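You operate a simulated robot arm through the tools that you are given. There is no shell and no other tool. Be economical: measure what you need, move in short steps, check, and stop when the job is done.

Carry out the task below with a simulated two-armed robot. There is one attempt and no reset: what you move stays moved.

Task
Fit the black lamp in its cage, bolt the door shut, plug it in and switch it on.
Fine: Lens outward; both bolts finger-tight; CAGE switch last; leave the other switches; the fault light stays dark.
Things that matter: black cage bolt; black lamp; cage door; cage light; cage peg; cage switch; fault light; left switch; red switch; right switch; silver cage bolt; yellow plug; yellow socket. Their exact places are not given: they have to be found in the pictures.

It is judged by the outcome, as a careful person would: the job done as asked, and still so three seconds after it is handed in. It fails if anything else is knocked over, pushed out of place, dropped, spilled or broken.

Robot
Two 7-joint arms with two-finger parallel grippers on one trunk, on a base that drives. Base frame: it is fixed to the floor where the robot stands at the start and does not move with it; the origin is under the middle of the robot, x ahead of it, y to its left, z up. Units: m, rad, N and s.
The left shoulder is at the start at [0.05, 0.165, 1.105], the right one opposite. With the tool pointing down near the work surface each hand reaches from about 0.24 to 0.7 m from the robot's upright axis, wherever it stands, measured 20 degrees to its own side. Places, roughly: black cage bolt [0.2, -0.3, 1]; black lamp (6x13x18 cm) [0.7, -0.2, 1]; cage door [0.3, -0.4, 0.9]; cage light [2.7, 0.1, 1.1]; cage peg [0.4, -0.1, 0.7]; cage switch [2.7, 0.2, 1.1]; fault light [2.9, 0.1, 1.1]; left switch [2.7, 0.2, 1.1]; red switch [2.9, 0.2, 1.1]; right switch [2.6, 0.2, 1.1]; silver cage bolt [0.2, -0.4, 1]; yellow plug (5x5x7 cm) [0.6, 0.1, 0.9]; yellow socket [0.6, -0.1, 0.9]. Payload 3.91 kg a hand.
The TCP of each hand is the grasp point between the finger pads, 0.03 m short of the fingertips. In the tool frame z runs along the fingers and y along their closing line. The gripper opens to 0.11 m. The fingers are 0.02 m wide and 0.01 m thick; the gripper's body (0.048 by 0.112 m) begins 0.055 m behind the TCP.
Orientation is that of the tool frame in the base frame, as [roll, pitch, yaw] about the fixed x, y, z axes, in that order (R = Rz(yaw) Ry(pitch) Rx(roll)). With the fingers straight down and closing along the base's y, the tool's x points along the base's -x, its y along +y and its z along -z.

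Tools
- The arms move only by the tool servo_tool. It takes "left_commands", "right_commands" or both (then of equal length, played together; a hand with none holds still); each is a list of rows, each an object (a shift or turn left out is 0, a gripper value left out holds the last) with "offset": the shift along the tool's x, y, z in m, a list of three; "rot": the turn, a rotation vector about the tool's x, y, z in rad, a list of three. In form: [{"offset": [dx, dy, dz], "rot": [rx, ry, rz]}, ...]. A call has 1 to 12 rows; each row is the pose to reach, as a shift and turn from the pose commanded when the call began, along the tool's axes at that moment. "left_grip" and "right_grip" are, for a hand that has rows, the opening in per cent of the stroke, from 0 (shut) to 100 (fully open), set as the call begins (left out, the last holds). Rows are played at 5 a second. More than 0.05 m and 0.15 rad between two rows, or a gripper value outside its range, and nothing of the call is played. Where a pose cannot be reached the arm comes as near as it can. A force on the tool above 90 N (or 10 N above the force at the start of the call, whichever is more), or a blocked arm, ends the call early, and 0.2 s more pass. The fingers move at their own pace (about 0.045 m/s each) and stop on an object; they squeeze with about 37 N. The grip force told is the motor's: it shows also when the fingers shut on nothing. Time passes only in rows, and 0.2 s behind the last, so rows that repeat a pose let the fingers close. It gives the time, the measured TCP pose, the force on the tool (base axes), the opening and the grip force at its end, in the units of the frame above (readings bear some noise), with the torque about the TCP (base axes, N m) and any sound that the robot's microphone picked up.
- Cameras (640 x 400 px; columns grow to the right, rows downward): "scene" is now at [0.111, -0.037, 1.2821]; the picture's right is [-0.44, -0.90, 0.00], its down [-0.45, 0.22, -0.87] and it looks along [0.78, -0.38, -0.50] (base axes); focal length 214 px, centre (320, 200). "left" rides on the left gripper at [0.072, -0.017, -0.103] in its tool frame; the picture's right is [0.23, 0.97, 0.00], its down [-0.76, 0.18, -0.62] and it looks along [-0.61, 0.14, 0.78] (tool axes); focal length 222 px, centre (320, 200). "right" rides on the right gripper at [0.072, 0.017, -0.103] in its tool frame; the picture's right is [-0.23, 0.97, 0.00], its down [-0.76, -0.18, -0.62] and it looks along [-0.61, -0.14, 0.78] (tool axes); focal length 222 px, centre (320, 200).
- capture(camera): a new picture of that camera. It takes no simulated time.
- move_column(by): slides the trunk up (or, below 0, down) by that many m; the arms and the scene camera ride with it, the base frame stays. It gives what a move gives, with no picture.
- steer(legs): drives the robot by 1 to 6 legs, each [ahead, left, turn to the left] in m, m and rad, along the robot's own axes; the way and the turn of a leg run together, so that a leg with both is an arc; at most 1.5 m and 3.142 rad a leg. The arms and the cameras ride along, it lands a little off, and it stops where it bumps. It gives what a move gives.
- aim_head(pan, tilt): turns the head with the scene camera to pan (to the left, within 1.396 rad either way) and tilt (down, from -0.506 to 1.204), counted from straight ahead of the robot. It gives what a move gives.
- point_at(camera, pixels): there is no depth. For up to 12 entries [column, row, z] of the newest picture of that camera ("zoom" is the newest enlarged one), the place [x, y] in the base frame at which the ray of that pixel passes the height z, good to about 0.002 m. It takes no simulated time.
- enlarge(camera, box): a new picture of the part [left, top, right, bottom] of that camera's present view, enlarged. It takes no simulated time.
- close_job(): hands the job in; it is judged then, once.

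Keep the steps short. Do not move on a guess: measure, check each grasp and each placing, and mend mistakes. In all there are 80 turns and 70 pictures (those below and enlarged ones count). Leave the grippers open and the arms clear of the work at the hand-in unless told otherwise, and finish with a single line.

The tools are called after ">>>" as name(argument=value, ...) on one line, values as JSON. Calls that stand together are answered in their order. servo_tool: Moves the arms, as the interface text tells. Its arguments: {"type":"object","properties":{"left_commands":{"type":"array"},"left_grip":{"type":"number"},"right_commands":{"type":"array"},"right_grip":{"type":"number"}},"required":[]} The other tools are called the same way: move_column (by) slides the trunk up or down; steer (legs) drives the base; aim_head (pan, tilt) turns the head that bears the scene camera; capture (camera) takes a picture; point_at (camera, pixels) gives the place at which the rays of pixels pass given heights; enlarge (camera, box) takes an enlarged picture of a part of a camera's view; close_job () hands the job in.

At the start:

```text
t: 0.0
left_position: [0.4159, -0.0297, 1.1959]
left_ee_rot: [-3.141, -0.001, 3.141]
left_force: [0.3, -0.7, 0.9]
left_wrist_torque: [0.01, 0.04, -0.02]
left_gripper_width: 0.1098
left_grip_force: 0.0
right_position: [0.3074, -0.37, 1.2711]
right_ee_rot: [-3.14, 0.001, 3.142]
right_force: [0.4, -1.0, -0.4]
right_wrist_torque: [0.01, 0.01, -0.03]
right_gripper_width: 0.1102
right_grip_force: 0.1
trunk travel left (down, up): [-0.325, 0.178]
robot x, y, heading: [-0.0012, -0.0, -0.002]
head pan, tilt: [-0.452, 0.522]
```

scene: 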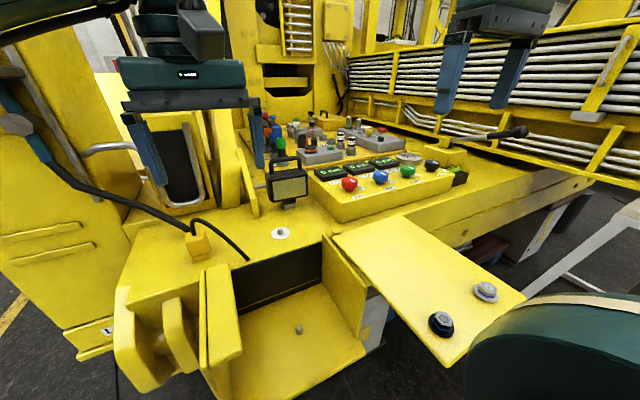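
right: 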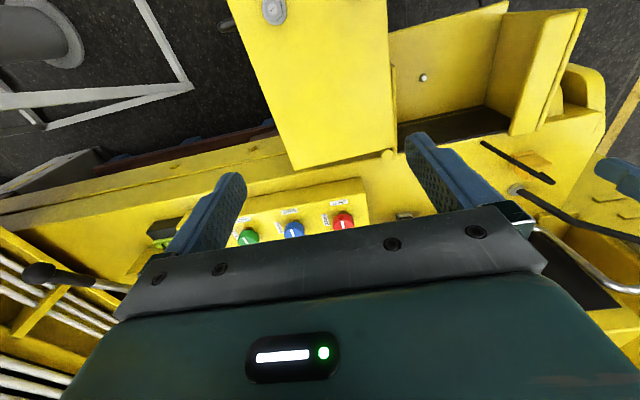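
left: 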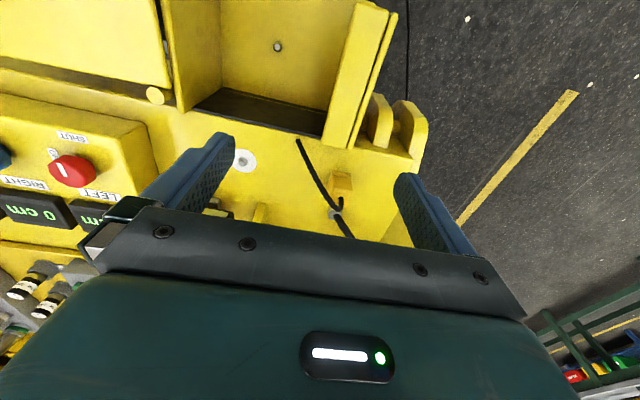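

I see the lamp near (287,183), the open cage near (290,320) with its peg at (298,329), the door at (430,280) with two bolts, and the yellow plug at (197,243). I'll enlarge these areas.

>>> enlarge(camera="scene", box=[110, 200, 350, 400])

>>> enlarge(camera="scene", box=[220, 110, 380, 220])

>>> enlarge(camera="scene", box=[310, 200, 550, 370])

>>> point_at(camera="scene", pixels=[[298, 329, 0.7], [440, 323, 0.95], [486, 292, 0.95], [197, 243, 0.9], [281, 233, 0.9], [290, 205, 0.9], [332, 235, 0.9], [397, 213, 0.9], [525, 298, 0.9], [449, 366, 0.9], [232, 272, 0.9], [325, 240, 0.9]])

```text
2.00 times, centred on (230, 300) of scene
```

zoom: 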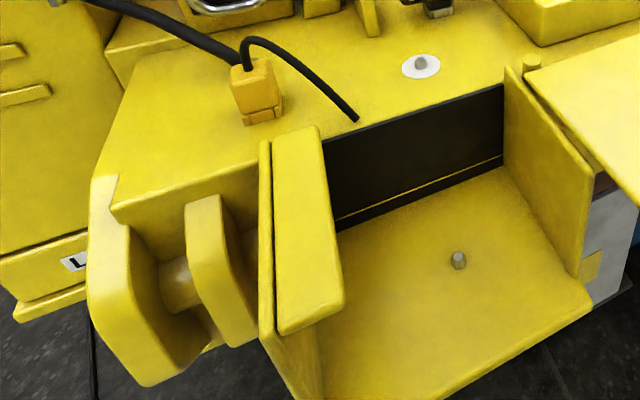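

```text
3.64 times, centred on (300, 165) of scene
```

zoom: 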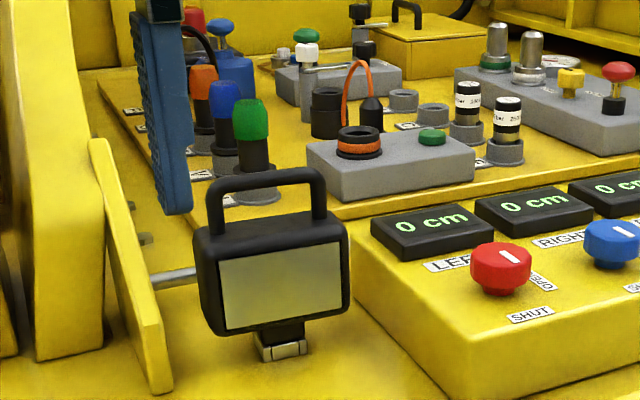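

```text
2.35 times, centred on (430, 285) of scene
```

zoom: 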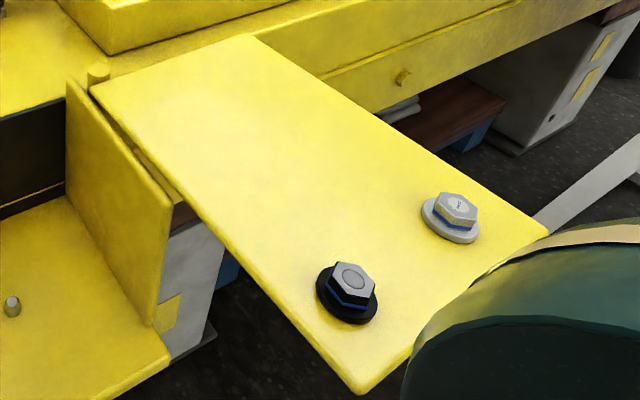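

```text
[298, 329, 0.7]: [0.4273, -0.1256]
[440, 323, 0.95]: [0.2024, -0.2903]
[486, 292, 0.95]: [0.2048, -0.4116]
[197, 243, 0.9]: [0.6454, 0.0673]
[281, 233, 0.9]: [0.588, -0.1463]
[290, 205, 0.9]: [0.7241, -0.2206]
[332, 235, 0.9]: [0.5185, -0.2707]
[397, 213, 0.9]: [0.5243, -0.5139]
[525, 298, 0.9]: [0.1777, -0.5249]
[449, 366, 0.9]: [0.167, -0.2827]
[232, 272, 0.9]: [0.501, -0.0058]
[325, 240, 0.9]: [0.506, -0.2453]
```

The door looks like a flat plate that swings about a pin near (332,235). I'll zoom in on the left flange, the plug and the white disc using the left wrist camera, and on the door with the right one.

>>> enlarge(camera="left", box=[150, 0, 440, 240])

>>> enlarge(camera="right", box=[220, 0, 620, 220])

>>> point_at(camera="left", pixels=[[244, 160, 0.9], [336, 210, 0.9], [342, 182, 0.95], [330, 140, 0.9], [360, 145, 0.9], [352, 0, 0.9], [390, 15, 0.9], [193, 108, 0.9], [155, 95, 0.9], [278, 46, 0.7], [320, 140, 0.7], [196, 105, 0.7]])

>>> point_at(camera="right", pixels=[[293, 168, 0.9], [397, 150, 0.9], [386, 0, 0.9], [237, 0, 0.9], [273, 10, 0.93], [388, 155, 0.9], [424, 77, 0.7]])

>>> aim_head(pan=0.1, tilt=0.1)

>>> capture(camera="scene")

```text
1.67 times, centred on (295, 120) of left
```

zoom: 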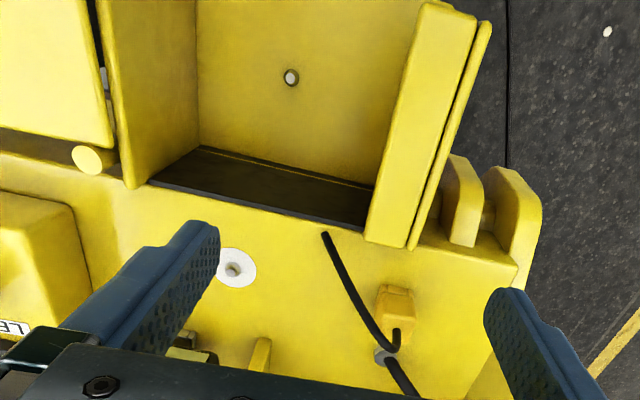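

```text
1.60 times, centred on (420, 110) of right
```

zoom: 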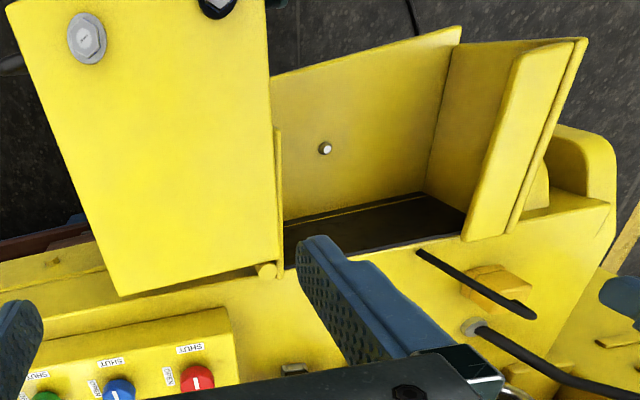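

```text
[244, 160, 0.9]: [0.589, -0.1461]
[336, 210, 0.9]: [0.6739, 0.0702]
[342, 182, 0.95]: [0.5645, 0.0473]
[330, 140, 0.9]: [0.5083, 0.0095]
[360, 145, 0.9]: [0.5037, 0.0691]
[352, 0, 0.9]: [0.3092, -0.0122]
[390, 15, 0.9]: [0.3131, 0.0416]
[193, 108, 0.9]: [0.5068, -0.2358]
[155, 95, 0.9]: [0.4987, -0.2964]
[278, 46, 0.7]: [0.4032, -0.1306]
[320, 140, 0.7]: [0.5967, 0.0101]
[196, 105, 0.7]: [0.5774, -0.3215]
```

```text
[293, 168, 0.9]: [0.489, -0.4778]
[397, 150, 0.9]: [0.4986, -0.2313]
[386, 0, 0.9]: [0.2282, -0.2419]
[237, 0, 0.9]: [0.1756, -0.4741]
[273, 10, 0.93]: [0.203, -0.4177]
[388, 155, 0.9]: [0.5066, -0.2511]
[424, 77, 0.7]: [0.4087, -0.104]
```

```text
t: 1.0
left_position: [0.4147, -0.0308, 1.196]
left_ee_rot: [-3.14, 0.001, 3.141]
left_force: [-0.2, 0.2, 0.6]
left_wrist_torque: [0.01, -0.01, 0.01]
left_gripper_width: 0.1099
left_grip_force: 0.0
right_position: [0.3088, -0.3695, 1.2705]
right_ee_rot: [-3.141, 0.0, 3.141]
right_force: [-0.2, -0.4, -0.2]
right_wrist_torque: [0.03, -0.02, -0.01]
right_gripper_width: 0.11
right_grip_force: 0.1
trunk travel left (down, up): [-0.325, 0.178]
robot x, y, heading: [-0.0001, -0.0038, -0.0]
head pan, tilt: [0.099, 0.099]
```

```text
61 pictures are left
```

scene: 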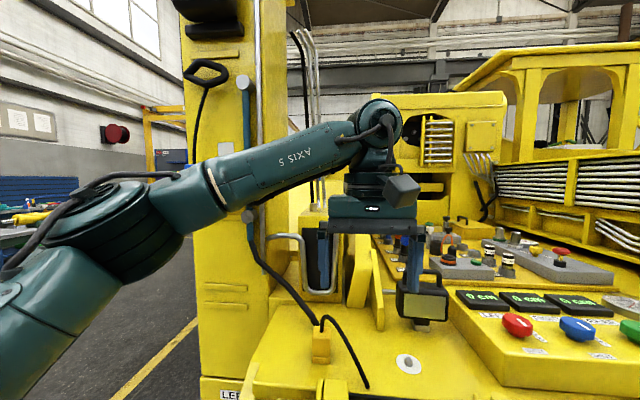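

The left arm blocks the view to the far panel and the lamp. I'll move the left hand 0.2 m left and 0.1 m back, then look again with both cameras.

>>> servo_tool(left_commands=[{"offset": [0.02, 0.04, 0]}, {"offset": [0.04, 0.08, 0]}, {"offset": [0.06, 0.12, 0]}, {"offset": [0.08, 0.16, 0]}, {"offset": [0.1, 0.2, 0]}])

>>> capture(camera="scene")

>>> enlarge(camera="left", box=[120, 60, 420, 250])

```text
t: 2.2
left_position: [0.3148, 0.1717, 1.1952]
left_ee_rot: [-3.141, -0.002, -3.141]
left_force: [0.1, 0.2, 0.5]
left_wrist_torque: [0.02, -0.02, 0.0]
left_gripper_width: 0.1098
left_grip_force: 0.0
right_position: [0.3077, -0.3682, 1.27]
right_ee_rot: [-3.141, 0.0, 3.141]
right_force: [0.2, 0.8, 0.5]
right_wrist_torque: [-0.02, 0.0, 0.0]
right_gripper_width: 0.1101
right_grip_force: 0.0
trunk travel left (down, up): [-0.325, 0.178]
robot x, y, heading: [0.002, 0.0016, 0.002]
head pan, tilt: [0.099, 0.099]
```

```text
60 pictures are left
```

scene: 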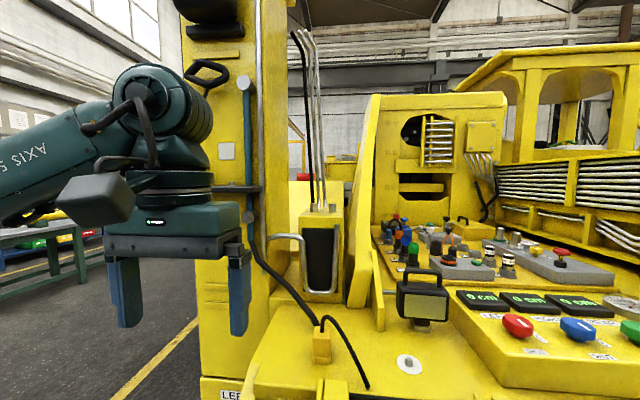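

```text
2.11 times, centred on (270, 155) of left
```

zoom: 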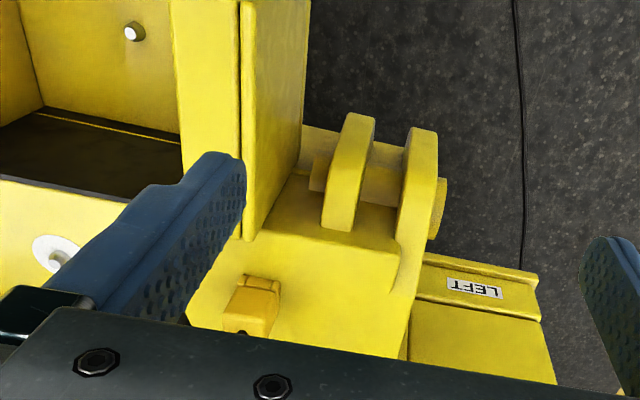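

I'll tilt the head down for sharp views of the plug, the disc and the lamp.

>>> aim_head(pan=-0.1, tilt=0.55)

>>> enlarge(camera="scene", box=[200, 130, 330, 230])

>>> enlarge(camera="scene", box=[300, 90, 430, 200])

>>> capture(camera="scene")

```text
t: 3.1
left_position: [0.3151, 0.1692, 1.1965]
left_ee_rot: [-3.14, 0.0, -3.141]
left_force: [0.3, -0.5, 0.3]
left_wrist_torque: [0.0, 0.02, 0.01]
left_gripper_width: 0.1101
left_grip_force: 0.0
right_position: [0.3076, -0.3686, 1.2699]
right_ee_rot: [3.141, 0.001, -3.141]
right_force: [-0.4, -0.5, -0.3]
right_wrist_torque: [-0.04, -0.01, -0.03]
right_gripper_width: 0.1102
right_grip_force: 0.1
trunk travel left (down, up): [-0.325, 0.178]
robot x, y, heading: [-0.001, 0.005, 0.004]
head pan, tilt: [-0.099, 0.55]
```

```text
4.00 times, centred on (265, 180) of scene
```

zoom: 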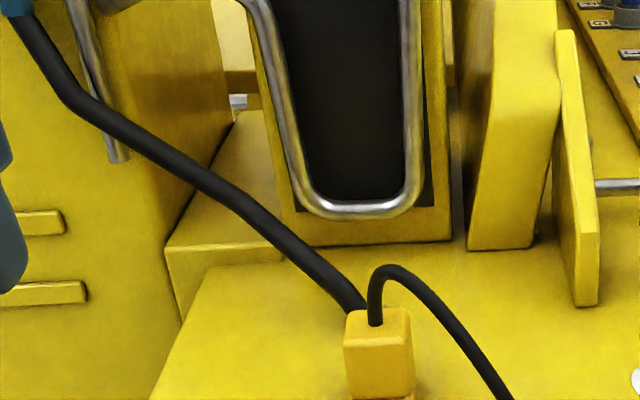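

```text
3.64 times, centred on (365, 145) of scene
```

zoom: 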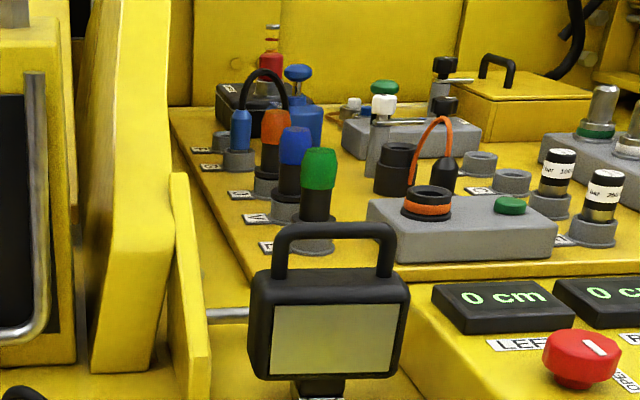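

```text
56 pictures are left
```

scene: 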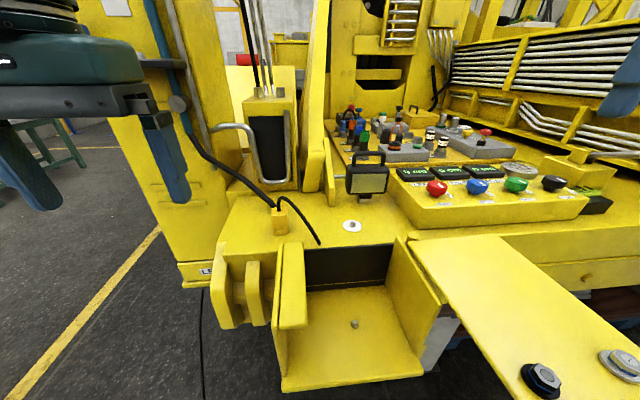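

The disc at (351,226) with the grey pin seems to be the socket. I'll move the right hand to about (0.45,-0.2,1.27) so that its camera can view the lamp, socket and cage from above.

>>> servo_tool(right_commands=[{"offset": [-0.028, 0.034, 0]}, {"offset": [-0.056, 0.068, 0]}, {"offset": [-0.084, 0.102, 0]}, {"offset": [-0.112, 0.136, 0]}, {"offset": [-0.14, 0.17, 0]}])

>>> capture(camera="right")

>>> enlarge(camera="scene", box=[250, 190, 410, 290])

```text
t: 4.3
left_position: [0.3152, 0.1701, 1.1963]
left_ee_rot: [-3.141, -0.001, 3.142]
left_force: [-0.1, -0.5, 0.2]
left_wrist_torque: [-0.02, 0.01, 0.01]
left_gripper_width: 0.11
left_grip_force: 0.1
right_position: [0.4332, -0.2106, 1.2537]
right_ee_rot: [3.139, 0.003, 3.139]
right_force: [-0.5, 0.2, 1.0]
right_wrist_torque: [0.01, -0.04, 0.0]
right_gripper_width: 0.11
right_grip_force: 0.1
right hand out of reach, approached as far as the arm can: row 5
trunk travel left (down, up): [-0.325, 0.178]
robot x, y, heading: [-0.0017, 0.0003, 0.003]
head pan, tilt: [-0.099, 0.55]
```

```text
55 pictures are left
```

right: 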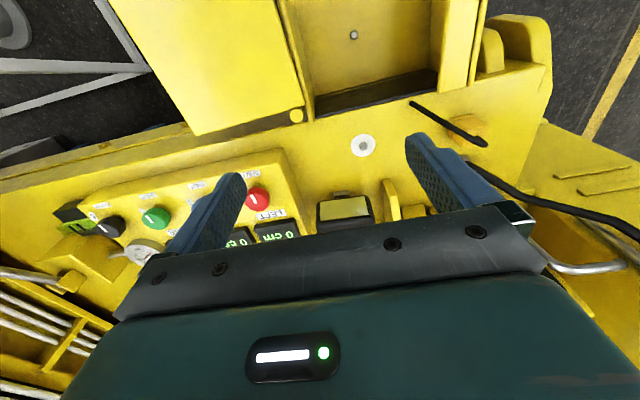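

```text
4.00 times, centred on (330, 240) of scene
```

zoom: 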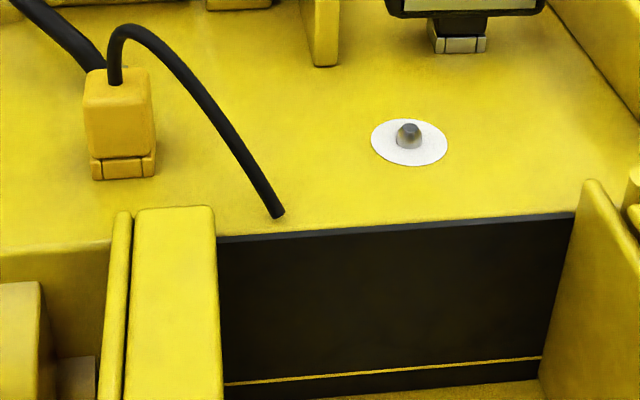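

Already at its reach limit this high, so I'll raise the trunk by 0.15 m. First, some points from the present pictures: lamp foot at (365,203), handle bar at (369,153), socket pin at (353,225), peg at (354,324).

>>> point_at(camera="scene", pixels=[[365, 203, 0.9], [369, 153, 1.05], [369, 153, 1.08], [369, 153, 1.11], [354, 153, 1.08], [385, 152, 1.08], [352, 227, 0.9], [354, 324, 0.75], [280, 230, 0.9], [276, 211, 0.97], [293, 285, 0.93], [331, 240, 0.9]])

>>> point_at(camera="right", pixels=[[363, 145, 0.9], [354, 35, 0.75], [296, 115, 0.94], [305, 122, 0.94], [447, 87, 0.94], [480, 90, 0.94], [345, 193, 1.0]])

>>> move_column(by=0.15)

>>> capture(camera="scene")

```text
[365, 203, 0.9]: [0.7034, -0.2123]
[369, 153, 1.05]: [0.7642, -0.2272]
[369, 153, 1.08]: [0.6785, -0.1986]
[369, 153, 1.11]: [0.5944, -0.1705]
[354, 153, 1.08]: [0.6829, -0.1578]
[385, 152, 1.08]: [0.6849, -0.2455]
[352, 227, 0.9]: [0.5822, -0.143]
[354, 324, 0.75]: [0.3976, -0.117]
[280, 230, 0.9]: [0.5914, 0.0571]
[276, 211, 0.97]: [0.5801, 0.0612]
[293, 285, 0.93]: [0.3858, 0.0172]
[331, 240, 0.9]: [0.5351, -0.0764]
```

```text
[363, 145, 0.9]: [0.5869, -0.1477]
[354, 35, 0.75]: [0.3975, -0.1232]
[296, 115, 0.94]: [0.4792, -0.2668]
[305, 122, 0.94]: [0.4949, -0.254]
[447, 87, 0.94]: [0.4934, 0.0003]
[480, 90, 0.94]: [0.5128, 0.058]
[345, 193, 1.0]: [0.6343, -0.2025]
```

```text
t: 6.0
left_position: [0.3147, 0.1709, 1.3456]
left_ee_rot: [-3.139, -0.002, 3.141]
left_force: [-0.6, -0.8, -0.5]
left_wrist_torque: [0.01, 0.0, 0.01]
left_gripper_width: 0.1099
left_grip_force: 0.0
right_position: [0.4328, -0.2107, 1.404]
right_ee_rot: [3.14, 0.002, 3.141]
right_force: [-0.7, 0.2, 0.0]
right_wrist_torque: [0.0, 0.01, 0.0]
right_gripper_width: 0.1103
right_grip_force: 0.0
trunk travel left (down, up): [-0.475, 0.028]
robot x, y, heading: [-0.0003, 0.0001, 0.0]
head pan, tilt: [-0.099, 0.55]
```

```text
53 pictures are left
```

scene: 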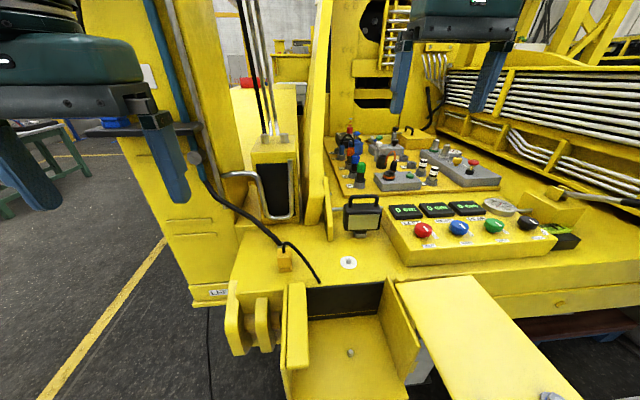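

With the camera 0.15 m higher I'll zoom in on the lamp and plug to fix their places by comparison with the earlier view.

>>> enlarge(camera="scene", box=[320, 180, 400, 250])

>>> point_at(camera="zoom", pixels=[[320, 200, 0.9]])

>>> point_at(camera="scene", pixels=[[285, 268, 0.9], [282, 249, 0.97], [350, 353, 0.75], [349, 263, 0.9]])

```text
5.71 times, centred on (360, 215) of scene
```

zoom: 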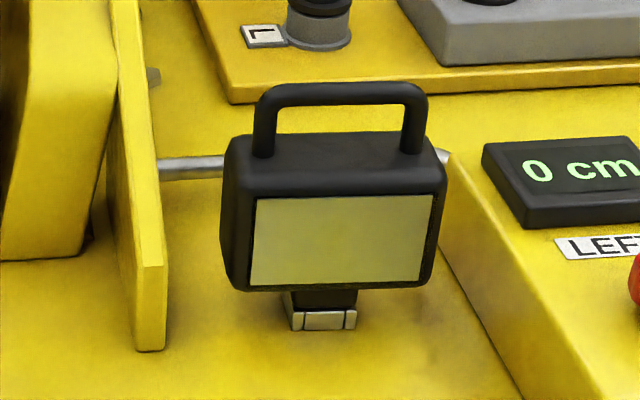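

```text
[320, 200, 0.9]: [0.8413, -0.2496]
```

```text
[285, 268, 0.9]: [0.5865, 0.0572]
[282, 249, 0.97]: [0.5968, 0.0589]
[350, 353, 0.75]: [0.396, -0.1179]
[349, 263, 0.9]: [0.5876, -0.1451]
```

>>> point_at(camera="zoom", pixels=[[341, 94, 1.06], [341, 94, 1.08], [341, 94, 1.1], [263, 100, 1.08], [418, 98, 1.08], [322, 330, 0.9], [293, 329, 0.9], [356, 327, 0.9], [225, 285, 0.94], [430, 283, 0.94]])

```text
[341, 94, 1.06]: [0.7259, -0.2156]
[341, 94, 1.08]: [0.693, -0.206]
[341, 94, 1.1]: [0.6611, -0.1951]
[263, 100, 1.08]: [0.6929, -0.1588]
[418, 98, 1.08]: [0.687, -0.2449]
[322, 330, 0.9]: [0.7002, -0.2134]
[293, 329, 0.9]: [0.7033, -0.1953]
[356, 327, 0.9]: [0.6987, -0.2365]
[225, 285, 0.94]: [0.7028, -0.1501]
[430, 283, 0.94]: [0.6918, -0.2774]
```

The lamp's handle bar is about at (0.712,-0.207,1.068), turned about -0.085 rad. I'll turn the right hand so that its fingers close along x, and bring it over towards (0.55,-0.207,1.25).

>>> servo_tool(right_commands=[{"offset": [-0.0117, 0.0004, 0.0154], "rot": [0, 0, -0.1486]}, {"offset": [-0.0234, 0.0008, 0.0308], "rot": [0, 0, -0.2972]}, {"offset": [-0.0351, 0.0012, 0.0462], "rot": [0, 0, -0.4458]}, {"offset": [-0.0468, 0.0016, 0.0616], "rot": [0, 0, -0.5944]}, {"offset": [-0.0585, 0.002, 0.077], "rot": [0, 0, -0.743]}, {"offset": [-0.0702, 0.0024, 0.0924], "rot": [0, 0, -0.8916]}, {"offset": [-0.0819, 0.0028, 0.1078], "rot": [0, 0, -1.0402]}, {"offset": [-0.0936, 0.0032, 0.1232], "rot": [0, 0, -1.1888]}, {"offset": [-0.1053, 0.0036, 0.1386], "rot": [0, 0, -1.3374]}, {"offset": [-0.117, 0.004, 0.154], "rot": [0, 0, -1.486]}])

```text
t: 8.2
left_position: [0.3146, 0.1704, 1.3457]
left_ee_rot: [-3.141, 0.0, 3.141]
left_force: [-0.1, -0.9, 0.2]
left_wrist_torque: [0.01, 0.0, 0.02]
left_gripper_width: 0.1098
left_grip_force: 0.1
right_position: [0.324, -0.0886, 1.2297]
right_ee_rot: [-3.119, 0.0, -1.726]
right_force: [0.0, 0.1, 0.7]
right_wrist_torque: [0.02, 0.01, 0.0]
right_gripper_width: 0.1098
right_grip_force: 0.0
right hand out of reach, approached as far as the arm can: row 5, 6, 7, 8, 9, 10
trunk travel left (down, up): [-0.475, 0.028]
robot x, y, heading: [0.0006, 0.0004, 0.001]
head pan, tilt: [-0.099, 0.55]
```

That turning direction runs into a joint limit. I'll turn the right hand back the other way.

>>> servo_tool(right_commands=[{"offset": [0, 0, 0], "rot": [0, 0, 0.14]}, {"offset": [0, 0, 0], "rot": [0, 0, 0.28]}, {"offset": [0, 0, 0], "rot": [0, 0, 0.42]}, {"offset": [0, 0, 0], "rot": [0, 0, 0.56]}, {"offset": [0, 0, 0], "rot": [0, 0, 0.7]}, {"offset": [0, 0, 0], "rot": [0, 0, 0.84]}, {"offset": [0, 0, 0], "rot": [0, 0, 0.98]}, {"offset": [0, 0, 0], "rot": [0, 0, 1.12]}, {"offset": [0, 0, 0], "rot": [0, 0, 1.26]}, {"offset": [0, 0, 0], "rot": [0, 0, 1.4]}, {"offset": [0, 0, 0], "rot": [0, 0, 1.54]}])

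```text
t: 10.6
left_position: [0.3155, 0.1704, 1.3456]
left_ee_rot: [-3.14, 0.001, -3.141]
left_force: [0.5, -0.3, 0.7]
left_wrist_torque: [0.03, 0.02, 0.0]
left_gripper_width: 0.1102
left_grip_force: 0.0
right_position: [0.3248, -0.0895, 1.2296]
right_ee_rot: [-3.141, 0.021, 3.011]
right_force: [0.3, 0.6, -0.1]
right_wrist_torque: [-0.02, 0.03, -0.01]
right_gripper_width: 0.1101
right_grip_force: 0.1
trunk travel left (down, up): [-0.475, 0.028]
robot x, y, heading: [-0.0031, -0.0002, 0.002]
head pan, tilt: [-0.099, 0.55]
```

Now at yaw 3.01; I'll continue turning the same way to yaw about 1.486 while moving out toward (0.54,-0.207,1.25).

>>> servo_tool(right_commands=[{"offset": [-0.0212, -0.0079, -0.0018], "rot": [0, 0, 0.1386]}, {"offset": [-0.0424, -0.0158, -0.0036], "rot": [0, 0, 0.2772]}, {"offset": [-0.0636, -0.0237, -0.0054], "rot": [0, 0, 0.4158]}, {"offset": [-0.0848, -0.0316, -0.0072], "rot": [0, 0, 0.5544]}, {"offset": [-0.106, -0.0395, -0.009], "rot": [0, 0, 0.693]}, {"offset": [-0.1272, -0.0474, -0.0108], "rot": [0, 0, 0.8316]}, {"offset": [-0.1484, -0.0553, -0.0126], "rot": [0, 0, 0.9702]}, {"offset": [-0.1696, -0.0632, -0.0144], "rot": [0, 0, 1.1088]}, {"offset": [-0.1908, -0.0711, -0.0162], "rot": [0, 0, 1.2474]}, {"offset": [-0.212, -0.079, -0.018], "rot": [0, 0, 1.386]}, {"offset": [-0.2334, -0.0874, -0.02], "rot": [0, 0, 1.525]}])

```text
t: 13.0
left_position: [0.3162, 0.1711, 1.346]
left_ee_rot: [-3.14, 0.002, -3.141]
left_force: [-0.4, -0.1, -0.6]
left_wrist_torque: [0.01, 0.0, -0.01]
left_gripper_width: 0.11
left_grip_force: 0.0
right_position: [0.5371, -0.2134, 1.2515]
right_ee_rot: [3.118, 0.001, 1.487]
right_force: [-0.2, -0.4, 0.1]
right_wrist_torque: [0.01, 0.0, 0.02]
right_gripper_width: 0.11
right_grip_force: 0.0
right hand out of reach, approached as far as the arm can: row 11
trunk travel left (down, up): [-0.475, 0.028]
robot x, y, heading: [0.0016, -0.0, 0.004]
head pan, tilt: [-0.099, 0.55]
```

The reach ends near x=0.54. I need the base closer, so I'll look down to see the room between base and cage.

>>> aim_head(pan=-0.1, tilt=1.2)

>>> capture(camera="scene")

```text
t: 14.1
left_position: [0.3157, 0.1712, 1.3464]
left_ee_rot: [-3.139, 0.0, 3.14]
left_force: [0.6, 0.2, -0.1]
left_wrist_torque: [-0.02, 0.03, 0.01]
left_gripper_width: 0.11
left_grip_force: 0.2
right_position: [0.5368, -0.212, 1.2517]
right_ee_rot: [3.118, 0.0, 1.49]
right_force: [0.3, -0.4, -0.8]
right_wrist_torque: [-0.01, 0.01, 0.0]
right_gripper_width: 0.11
right_grip_force: 0.1
trunk travel left (down, up): [-0.475, 0.028]
robot x, y, heading: [-0.0006, 0.0004, -0.004]
head pan, tilt: [-0.099, 1.201]
```

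```text
51 pictures are left
```

scene: 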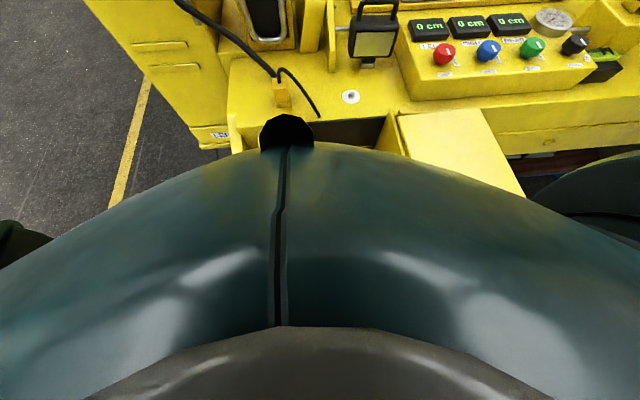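

>>> point_at(camera="scene", pixels=[[320, 145, 1.25], [320, 145, 1.15], [320, 145, 1.05], [200, 165, 1.15], [450, 170, 1.15], [287, 118, 1.1], [287, 118, 1.2]])

>>> enlarge(camera="left", box=[0, 0, 640, 400])

```text
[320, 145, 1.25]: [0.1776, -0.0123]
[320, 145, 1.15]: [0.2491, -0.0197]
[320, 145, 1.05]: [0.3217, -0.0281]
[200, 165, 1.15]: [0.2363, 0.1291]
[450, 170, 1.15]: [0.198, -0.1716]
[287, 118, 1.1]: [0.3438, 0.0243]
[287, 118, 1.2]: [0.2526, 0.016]
```

```text
1.00 times, centred on (320, 200) of left
```

zoom: 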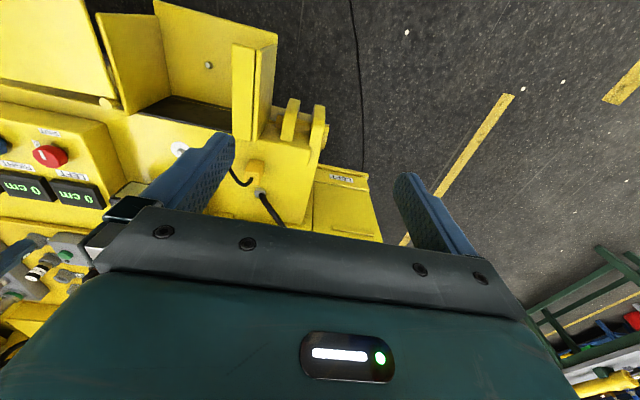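

The chest overhangs only high above the door. I'll drive ahead 0.12 m slowly in two legs (it stops if it bumps).

>>> steer(legs=[[0.06, 0, 0], [0.06, 0, 0]])

>>> capture(camera="right")

```text
t: 15.6
left_position: [0.4361, 0.1703, 1.345]
left_ee_rot: [-3.14, -0.001, -3.141]
left_force: [0.0, -0.6, 0.2]
left_wrist_torque: [-0.01, 0.02, 0.0]
left_gripper_width: 0.11
left_grip_force: 0.1
right_position: [0.6568, -0.2131, 1.2501]
right_ee_rot: [3.122, 0.0, 1.49]
right_force: [-0.7, 0.0, -1.1]
right_wrist_torque: [0.04, 0.0, 0.02]
right_gripper_width: 0.1098
right_grip_force: 0.0
trunk travel left (down, up): [-0.475, 0.028]
robot x, y, heading: [0.1201, 0.0023, -0.001]
head pan, tilt: [-0.099, 1.201]
```

```text
49 pictures are left
```

right: 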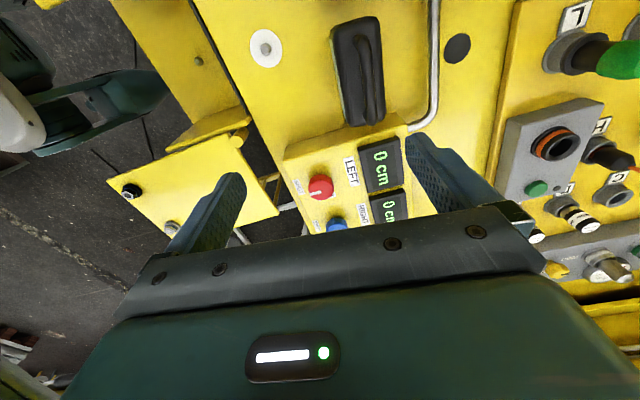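

The lamp is seen from above at (360,70). I'll zoom to fix the handle bar.

>>> enlarge(camera="right", box=[290, 0, 450, 140])

```text
2.86 times, centred on (370, 70) of right
```

zoom: 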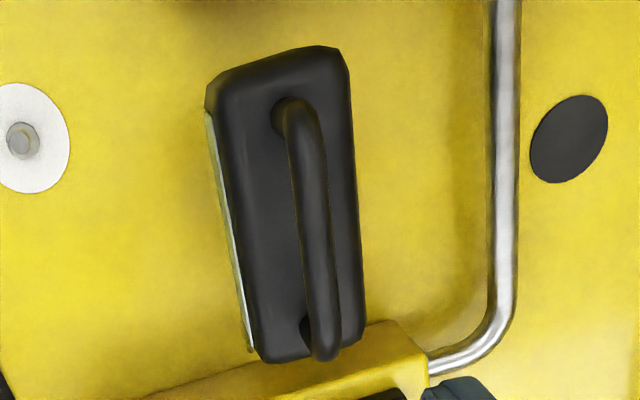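

>>> point_at(camera="zoom", pixels=[[292, 108, 1.07], [325, 350, 1.07], [312, 220, 1.07], [208, 85, 1.04], [345, 65, 1.04], [255, 352, 1.04], [362, 330, 1.04], [22, 140, 0.91]])

```text
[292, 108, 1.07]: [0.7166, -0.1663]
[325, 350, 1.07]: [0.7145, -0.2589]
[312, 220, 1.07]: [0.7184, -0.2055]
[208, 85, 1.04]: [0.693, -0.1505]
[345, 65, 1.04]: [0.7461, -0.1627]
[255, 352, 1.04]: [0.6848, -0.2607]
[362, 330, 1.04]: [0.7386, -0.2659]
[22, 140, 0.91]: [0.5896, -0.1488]
```

The bar's centre is at (0.717,-0.207,1.07). I'll move above it at z=1.15.

>>> servo_tool(right_commands=[{"offset": [0.003, 0.02, 0.02], "rot": [0.01, 0, 0]}, {"offset": [0.006, 0.04, 0.04], "rot": [0.02, 0, 0]}, {"offset": [0.0099, 0.0594, 0.07], "rot": [0.02, 0, 0]}, {"offset": [0.0099, 0.0594, 0.1], "rot": [0.02, 0, 0]}])

>>> capture(camera="right")

```text
t: 16.6
left_position: [0.4341, 0.1705, 1.3448]
left_ee_rot: [-3.14, 0.001, 3.141]
left_force: [-0.7, 0.9, 0.3]
left_wrist_torque: [-0.01, 0.0, 0.03]
left_gripper_width: 0.1098
left_grip_force: 0.1
right_position: [0.6794, -0.2311, 1.1613]
right_ee_rot: [3.138, 0.0, 1.487]
right_force: [-1.0, 0.3, -0.1]
right_wrist_torque: [0.03, -0.01, -0.03]
right_gripper_width: 0.1098
right_grip_force: 0.0
right hand out of reach, approached as far as the arm can: row 1, 2, 3, 4
trunk travel left (down, up): [-0.475, 0.028]
robot x, y, heading: [0.1173, 0.0002, 0.003]
head pan, tilt: [-0.099, 1.201]
```

```text
47 pictures are left
```

right: 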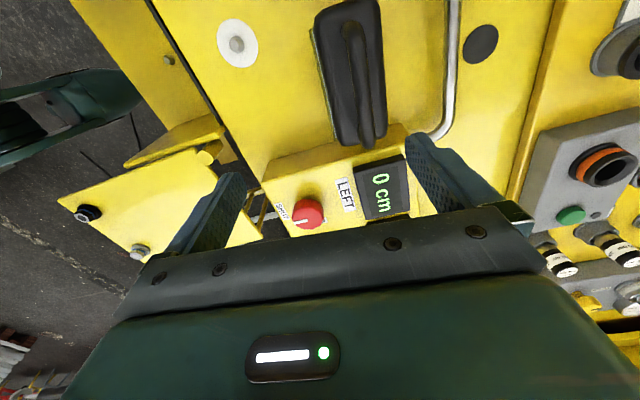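

The hand is still about 0.04 m short, so I'll drive ahead 0.05 m more.

>>> steer(legs=[[0.05, 0, 0]])

```text
t: 17.4
left_position: [0.4427, 0.1701, 1.349]
left_ee_rot: [-3.141, 0.004, -3.138]
left_force: [0.8, -0.4, 0.1]
left_wrist_torque: [-0.02, -0.02, 0.01]
left_gripper_width: 0.1101
left_grip_force: 0.2
right_position: [0.6879, -0.2308, 1.1624]
right_ee_rot: [3.13, -0.001, 1.487]
right_force: [0.7, 0.1, -0.9]
right_wrist_torque: [0.04, 0.04, 0.0]
right_gripper_width: 0.1098
right_grip_force: 0.0
trunk travel left (down, up): [-0.475, 0.028]
robot x, y, heading: [0.1328, -0.0009, 0.003]
head pan, tilt: [-0.099, 1.201]
stopped in leg 1: the robot was blocked; the commanded pose is now the measured one
```

The base bumped at x=0.133, so I'll back off 1 cm and instead tilt the fingers forward by 0.25 rad to gain reach.

>>> steer(legs=[[-0.01, 0, 0]])

>>> servo_tool(right_commands=[{"offset": [0, 0, 0], "rot": [-0.12, 0, 0]}, {"offset": [0, 0, 0], "rot": [-0.25, 0, 0]}, {"offset": [0.013, 0.018, 0], "rot": [-0.25, 0, 0]}, {"offset": [0.027, 0.037, 0], "rot": [-0.25, 0, 0]}, {"offset": [0.027, 0.037, 0.03], "rot": [-0.25, 0, 0]}])

>>> capture(camera="right")

```text
t: 18.2
left_position: [0.4424, 0.1703, 1.3449]
left_ee_rot: [-3.14, -0.005, -3.14]
left_force: [0.2, -0.1, 0.4]
left_wrist_torque: [-0.01, 0.01, -0.06]
left_gripper_width: 0.1098
left_grip_force: 0.0
right_position: [0.6851, -0.2305, 1.1591]
right_ee_rot: [-3.141, 0.001, 1.487]
right_force: [-0.4, 0.0, 0.3]
right_wrist_torque: [0.01, 0.03, 0.02]
right_gripper_width: 0.1104
right_grip_force: 0.1
trunk travel left (down, up): [-0.475, 0.028]
robot x, y, heading: [0.1301, 0.0004, 0.0]
head pan, tilt: [-0.099, 1.201]
```

```text
t: 19.4
left_position: [0.4417, 0.1705, 1.3455]
left_ee_rot: [-3.139, -0.003, -3.139]
left_force: [-0.6, -0.6, 0.0]
left_wrist_torque: [-0.02, -0.01, 0.0]
left_gripper_width: 0.1103
left_grip_force: 0.1
right_position: [0.7148, -0.2138, 1.1306]
right_ee_rot: [2.89, 0.002, 1.49]
right_force: [0.6, -0.1, -0.9]
right_wrist_torque: [-0.01, 0.0, 0.0]
right_gripper_width: 0.1101
right_grip_force: 0.0
right hand out of reach, approached as far as the arm can: row 4, 5
trunk travel left (down, up): [-0.475, 0.028]
robot x, y, heading: [0.1239, 0.0018, -0.005]
head pan, tilt: [-0.099, 1.201]
```

```text
46 pictures are left
```

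right: 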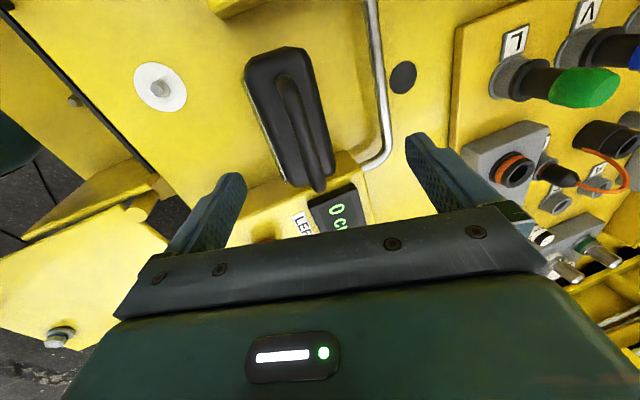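

>>> point_at(camera="right", pixels=[[302, 122, 1.07], [281, 82, 1.07], [320, 180, 1.07]])

>>> servo_tool(right_commands=[{"offset": [0.0034, -0.007, 0.0], "rot": [-0.1, 0, 0]}, {"offset": [0.0068, -0.01, 0.02], "rot": [-0.1, 0, 0]}, {"offset": [0.0068, -0.0144, 0.035], "rot": [-0.1, 0, 0]}])

>>> capture(camera="right")

```text
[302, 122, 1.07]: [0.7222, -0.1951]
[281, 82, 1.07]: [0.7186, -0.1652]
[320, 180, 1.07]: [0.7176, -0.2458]
```

```text
t: 20.2
left_position: [0.4416, 0.1704, 1.3454]
left_ee_rot: [-3.14, -0.004, -3.14]
left_force: [0.2, -1.2, 0.0]
left_wrist_torque: [0.01, -0.04, 0.02]
left_gripper_width: 0.1098
left_grip_force: 0.0
right_position: [0.7091, -0.2077, 1.0942]
right_ee_rot: [2.789, 0.001, 1.489]
right_force: [-0.6, -0.3, -0.7]
right_wrist_torque: [0.02, 0.0, -0.02]
right_gripper_width: 0.1103
right_grip_force: 0.1
trunk travel left (down, up): [-0.475, 0.028]
robot x, y, heading: [0.1293, -0.0028, 0.001]
head pan, tilt: [-0.099, 1.201]
```

```text
45 pictures are left
```

right: 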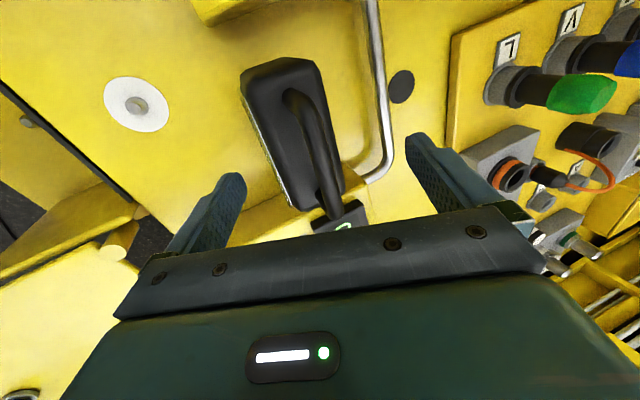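

The bar lies between the fingers. I'll lower by about 1.2 cm along the fingers and close.

>>> servo_tool(right_commands=[{"offset": [0, 0.0018, 0.0124]}])

>>> servo_tool(right_commands=[{"offset": [0, 0, 0]}, {"offset": [0, 0, 0]}, {"offset": [0, 0, 0]}, {"offset": [0, 0, 0]}, {"offset": [0, 0, 0]}, {"offset": [0, 0, 0]}, {"offset": [0, 0, 0]}], right_grip=0)

>>> capture(camera="right")

```text
t: 20.6
left_position: [0.4423, 0.1696, 1.3443]
left_ee_rot: [-3.141, -0.004, -3.139]
left_force: [0.0, 0.1, 0.3]
left_wrist_torque: [0.04, 0.0, 0.04]
left_gripper_width: 0.11
left_grip_force: 0.0
right_position: [0.7129, -0.2103, 1.0817]
right_ee_rot: [2.791, 0.0, 1.488]
right_force: [-0.2, 0.0, 0.2]
right_wrist_torque: [0.01, 0.02, 0.0]
right_gripper_width: 0.1101
right_grip_force: 0.1
trunk travel left (down, up): [-0.475, 0.028]
robot x, y, heading: [0.1218, 0.0014, 0.0]
head pan, tilt: [-0.099, 1.201]
```

```text
t: 22.2
left_position: [0.4419, 0.1691, 1.3451]
left_ee_rot: [-3.141, -0.004, -3.139]
left_force: [-0.4, -0.5, -0.6]
left_wrist_torque: [0.01, -0.02, 0.02]
left_gripper_width: 0.1099
left_grip_force: 0.0
right_position: [0.714, -0.2093, 1.0833]
right_ee_rot: [2.789, 0.001, 1.489]
right_force: [1.6, -1.3, 2.2]
right_wrist_torque: [-0.49, -0.1, 0.07]
right_gripper_width: 0.0137
right_grip_force: 37.0
trunk travel left (down, up): [-0.475, 0.028]
robot x, y, heading: [0.127, 0.001, 0.004]
head pan, tilt: [-0.099, 1.201]
```

```text
44 pictures are left
```

right: 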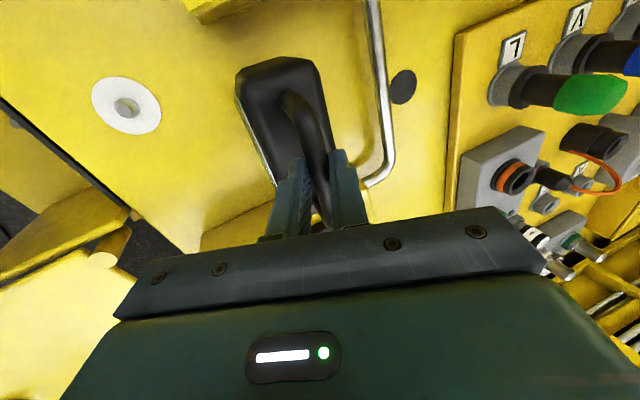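

The bar is gripped (13.7 mm). I'll lift it: straight up 4 cm first, then up and back.

>>> servo_tool(right_commands=[{"offset": [0, 0.0069, -0.0187]}, {"offset": [0, 0.0138, -0.0375]}, {"offset": [-0.0025, -0.0074, -0.0665]}, {"offset": [-0.005, -0.0286, -0.0956]}, {"offset": [-0.008, -0.0591, -0.128]}, {"offset": [-0.0107, -0.0803, -0.157]}])

>>> aim_head(pan=-0.2, tilt=0.7)

>>> capture(camera="scene")

```text
t: 23.6
left_position: [0.4414, 0.1704, 1.346]
left_ee_rot: [-3.141, -0.004, 3.141]
left_force: [0.4, -0.5, -0.1]
left_wrist_torque: [-0.04, 0.03, -0.05]
left_gripper_width: 0.11
left_grip_force: 0.0
right_position: [0.5853, -0.2072, 1.2014]
right_ee_rot: [2.792, -0.001, 1.488]
right_force: [0.2, -0.4, -10.3]
right_wrist_torque: [0.04, 0.07, 0.01]
right_gripper_width: 0.0136
right_grip_force: 37.2
trunk travel left (down, up): [-0.475, 0.028]
robot x, y, heading: [0.1223, -0.0012, -0.001]
head pan, tilt: [-0.099, 1.201]
```

```text
t: 24.5
left_position: [0.4429, 0.1707, 1.345]
left_ee_rot: [3.141, -0.004, -3.14]
left_force: [-0.4, 1.0, -0.4]
left_wrist_torque: [-0.01, 0.02, -0.02]
left_gripper_width: 0.1101
left_grip_force: 0.0
right_position: [0.5863, -0.2078, 1.2025]
right_ee_rot: [2.79, 0.002, 1.489]
right_force: [0.0, -0.6, -10.9]
right_wrist_torque: [0.11, 0.08, 0.01]
right_gripper_width: 0.0134
right_grip_force: 37.5
trunk travel left (down, up): [-0.475, 0.028]
robot x, y, heading: [0.1254, -0.0015, -0.001]
head pan, tilt: [-0.201, 0.7]
```

```text
43 pictures are left
```

scene: 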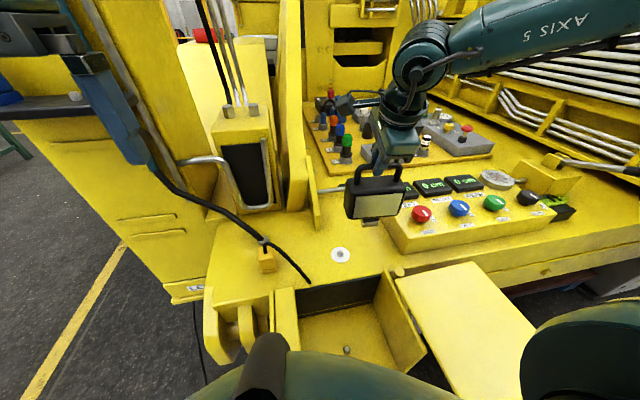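

The lamp hangs freely (about 1.1 kg). I'll zoom in on it and on the peg to find the foot's offset from the hand.

>>> enlarge(camera="scene", box=[330, 140, 430, 240])

>>> point_at(camera="scene", pixels=[[347, 349, 0.75], [340, 255, 0.91]])

```text
4.00 times, centred on (380, 190) of scene
```

zoom: 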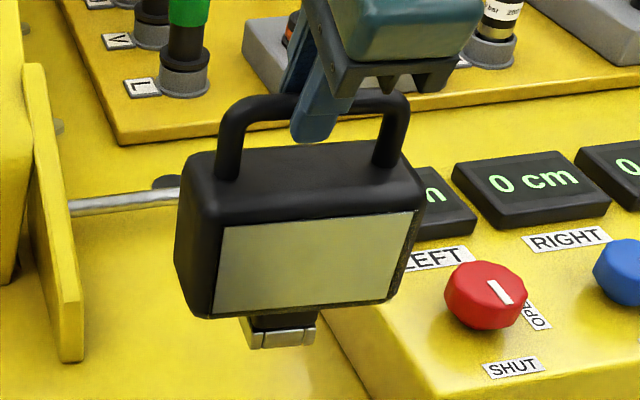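

```text
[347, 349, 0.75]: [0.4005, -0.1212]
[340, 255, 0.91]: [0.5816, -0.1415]
```

>>> point_at(camera="zoom", pixels=[[251, 348, 1.019], [313, 343, 1.019], [282, 346, 1.019], [212, 318, 1.059], [391, 298, 1.059], [245, 105, 1.189], [385, 100, 1.189], [320, 125, 1.175], [225, 227, 1.15], [417, 210, 1.15]])

```text
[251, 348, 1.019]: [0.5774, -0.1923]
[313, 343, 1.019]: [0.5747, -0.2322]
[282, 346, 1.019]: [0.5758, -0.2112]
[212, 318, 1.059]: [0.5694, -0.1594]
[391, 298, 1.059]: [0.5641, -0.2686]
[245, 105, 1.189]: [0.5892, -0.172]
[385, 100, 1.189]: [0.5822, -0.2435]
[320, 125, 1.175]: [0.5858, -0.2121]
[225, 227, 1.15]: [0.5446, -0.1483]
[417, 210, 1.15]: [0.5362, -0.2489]
```

I'll back the base off 0.13 m so the head camera can see under the lamp, keeping the lamp high, above the cage walls.

>>> steer(legs=[[-0.13, 0, 0]])

>>> servo_tool(right_commands=[{"offset": [0.03, 0, 0], "rot": [0, 0, 0]}, {"offset": [0.06, 0, 0], "rot": [0, 0, 0]}, {"offset": [0.088, 0, 0], "rot": [0, 0.027, -0.075]}])

>>> aim_head(pan=-0.35, tilt=0.8)

>>> capture(camera="scene")

```text
t: 25.8
left_position: [0.3137, 0.1704, 1.3447]
left_ee_rot: [3.141, -0.004, 3.14]
left_force: [-0.4, -0.7, 0.2]
left_wrist_torque: [-0.02, -0.02, 0.01]
left_gripper_width: 0.1098
left_grip_force: 0.1
right_position: [0.4555, -0.2078, 1.2023]
right_ee_rot: [2.79, 0.002, 1.486]
right_force: [0.2, 0.4, -8.7]
right_wrist_torque: [0.04, 0.08, -0.01]
right_gripper_width: 0.0134
right_grip_force: 37.1
trunk travel left (down, up): [-0.475, 0.028]
robot x, y, heading: [-0.0047, -0.0012, 0.002]
head pan, tilt: [-0.201, 0.7]
```

```text
t: 26.6
left_position: [0.3154, 0.171, 1.3446]
left_ee_rot: [-3.139, -0.006, -3.141]
left_force: [-1.1, -0.6, 0.4]
left_wrist_torque: [-0.01, 0.01, -0.03]
left_gripper_width: 0.11
left_grip_force: 0.0
right_position: [0.4651, -0.1217, 1.201]
right_ee_rot: [2.794, 0.004, 1.565]
right_force: [0.5, 0.5, -10.0]
right_wrist_torque: [0.11, 0.04, 0.0]
right_gripper_width: 0.0133
right_grip_force: 36.4
trunk travel left (down, up): [-0.475, 0.028]
robot x, y, heading: [-0.0005, 0.0019, 0.001]
head pan, tilt: [-0.201, 0.7]
```

```text
t: 27.3
left_position: [0.3153, 0.1688, 1.3447]
left_ee_rot: [-3.14, -0.004, -3.141]
left_force: [-0.3, -0.8, -0.1]
left_wrist_torque: [-0.02, 0.01, 0.05]
left_gripper_width: 0.11
left_grip_force: 0.0
right_position: [0.4637, -0.1215, 1.2012]
right_ee_rot: [2.795, 0.001, 1.569]
right_force: [0.6, 0.9, -9.8]
right_wrist_torque: [0.07, 0.07, 0.0]
right_gripper_width: 0.0138
right_grip_force: 37.6
trunk travel left (down, up): [-0.475, 0.028]
robot x, y, heading: [-0.0007, 0.0023, -0.003]
head pan, tilt: [-0.351, 0.799]
```

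```text
41 pictures are left
```

scene: 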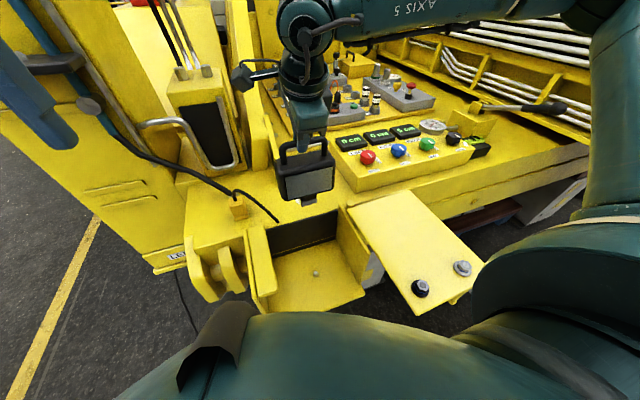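

Lamp is square to the cage now. I'll bring it back over the peg and lower it until the foot is some 6 cm above the peg.

>>> servo_tool(right_commands=[{"offset": [0.002, -0.0325, -0.0118]}, {"offset": [0.0045, -0.0649, -0.0235]}, {"offset": [0.0045, -0.0785, 0.0141]}, {"offset": [0.0045, -0.0921, 0.0517]}, {"offset": [0.0045, -0.1057, 0.0893]}, {"offset": [0.0045, -0.1193, 0.1269]}, {"offset": [0.0045, -0.1329, 0.1645]}])

>>> capture(camera="scene")

```text
t: 28.9
left_position: [0.3127, 0.1687, 1.3448]
left_ee_rot: [-3.139, -0.004, 3.142]
left_force: [1.0, -0.1, 0.0]
left_wrist_torque: [0.01, 0.03, 0.01]
left_gripper_width: 0.11
left_grip_force: 0.1
right_position: [0.3947, -0.1342, 1.0117]
right_ee_rot: [2.792, -0.002, 1.568]
right_force: [-0.1, 0.7, -10.7]
right_wrist_torque: [0.05, 0.08, 0.02]
right_gripper_width: 0.0135
right_grip_force: 36.8
right hand out of reach, approached as far as the arm can: row 7
trunk travel left (down, up): [-0.475, 0.028]
robot x, y, heading: [-0.0017, 0.0037, -0.007]
head pan, tilt: [-0.351, 0.799]
```

```text
40 pictures are left
```

scene: 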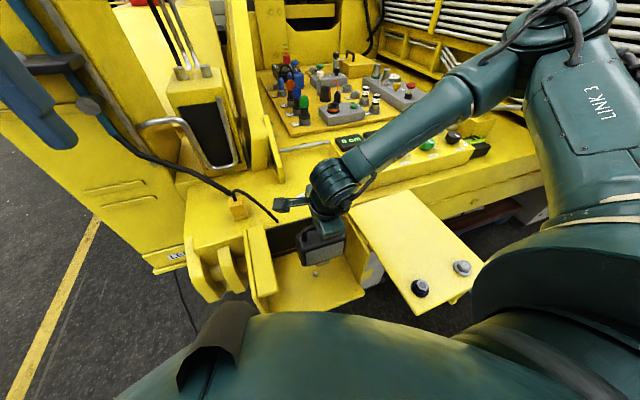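

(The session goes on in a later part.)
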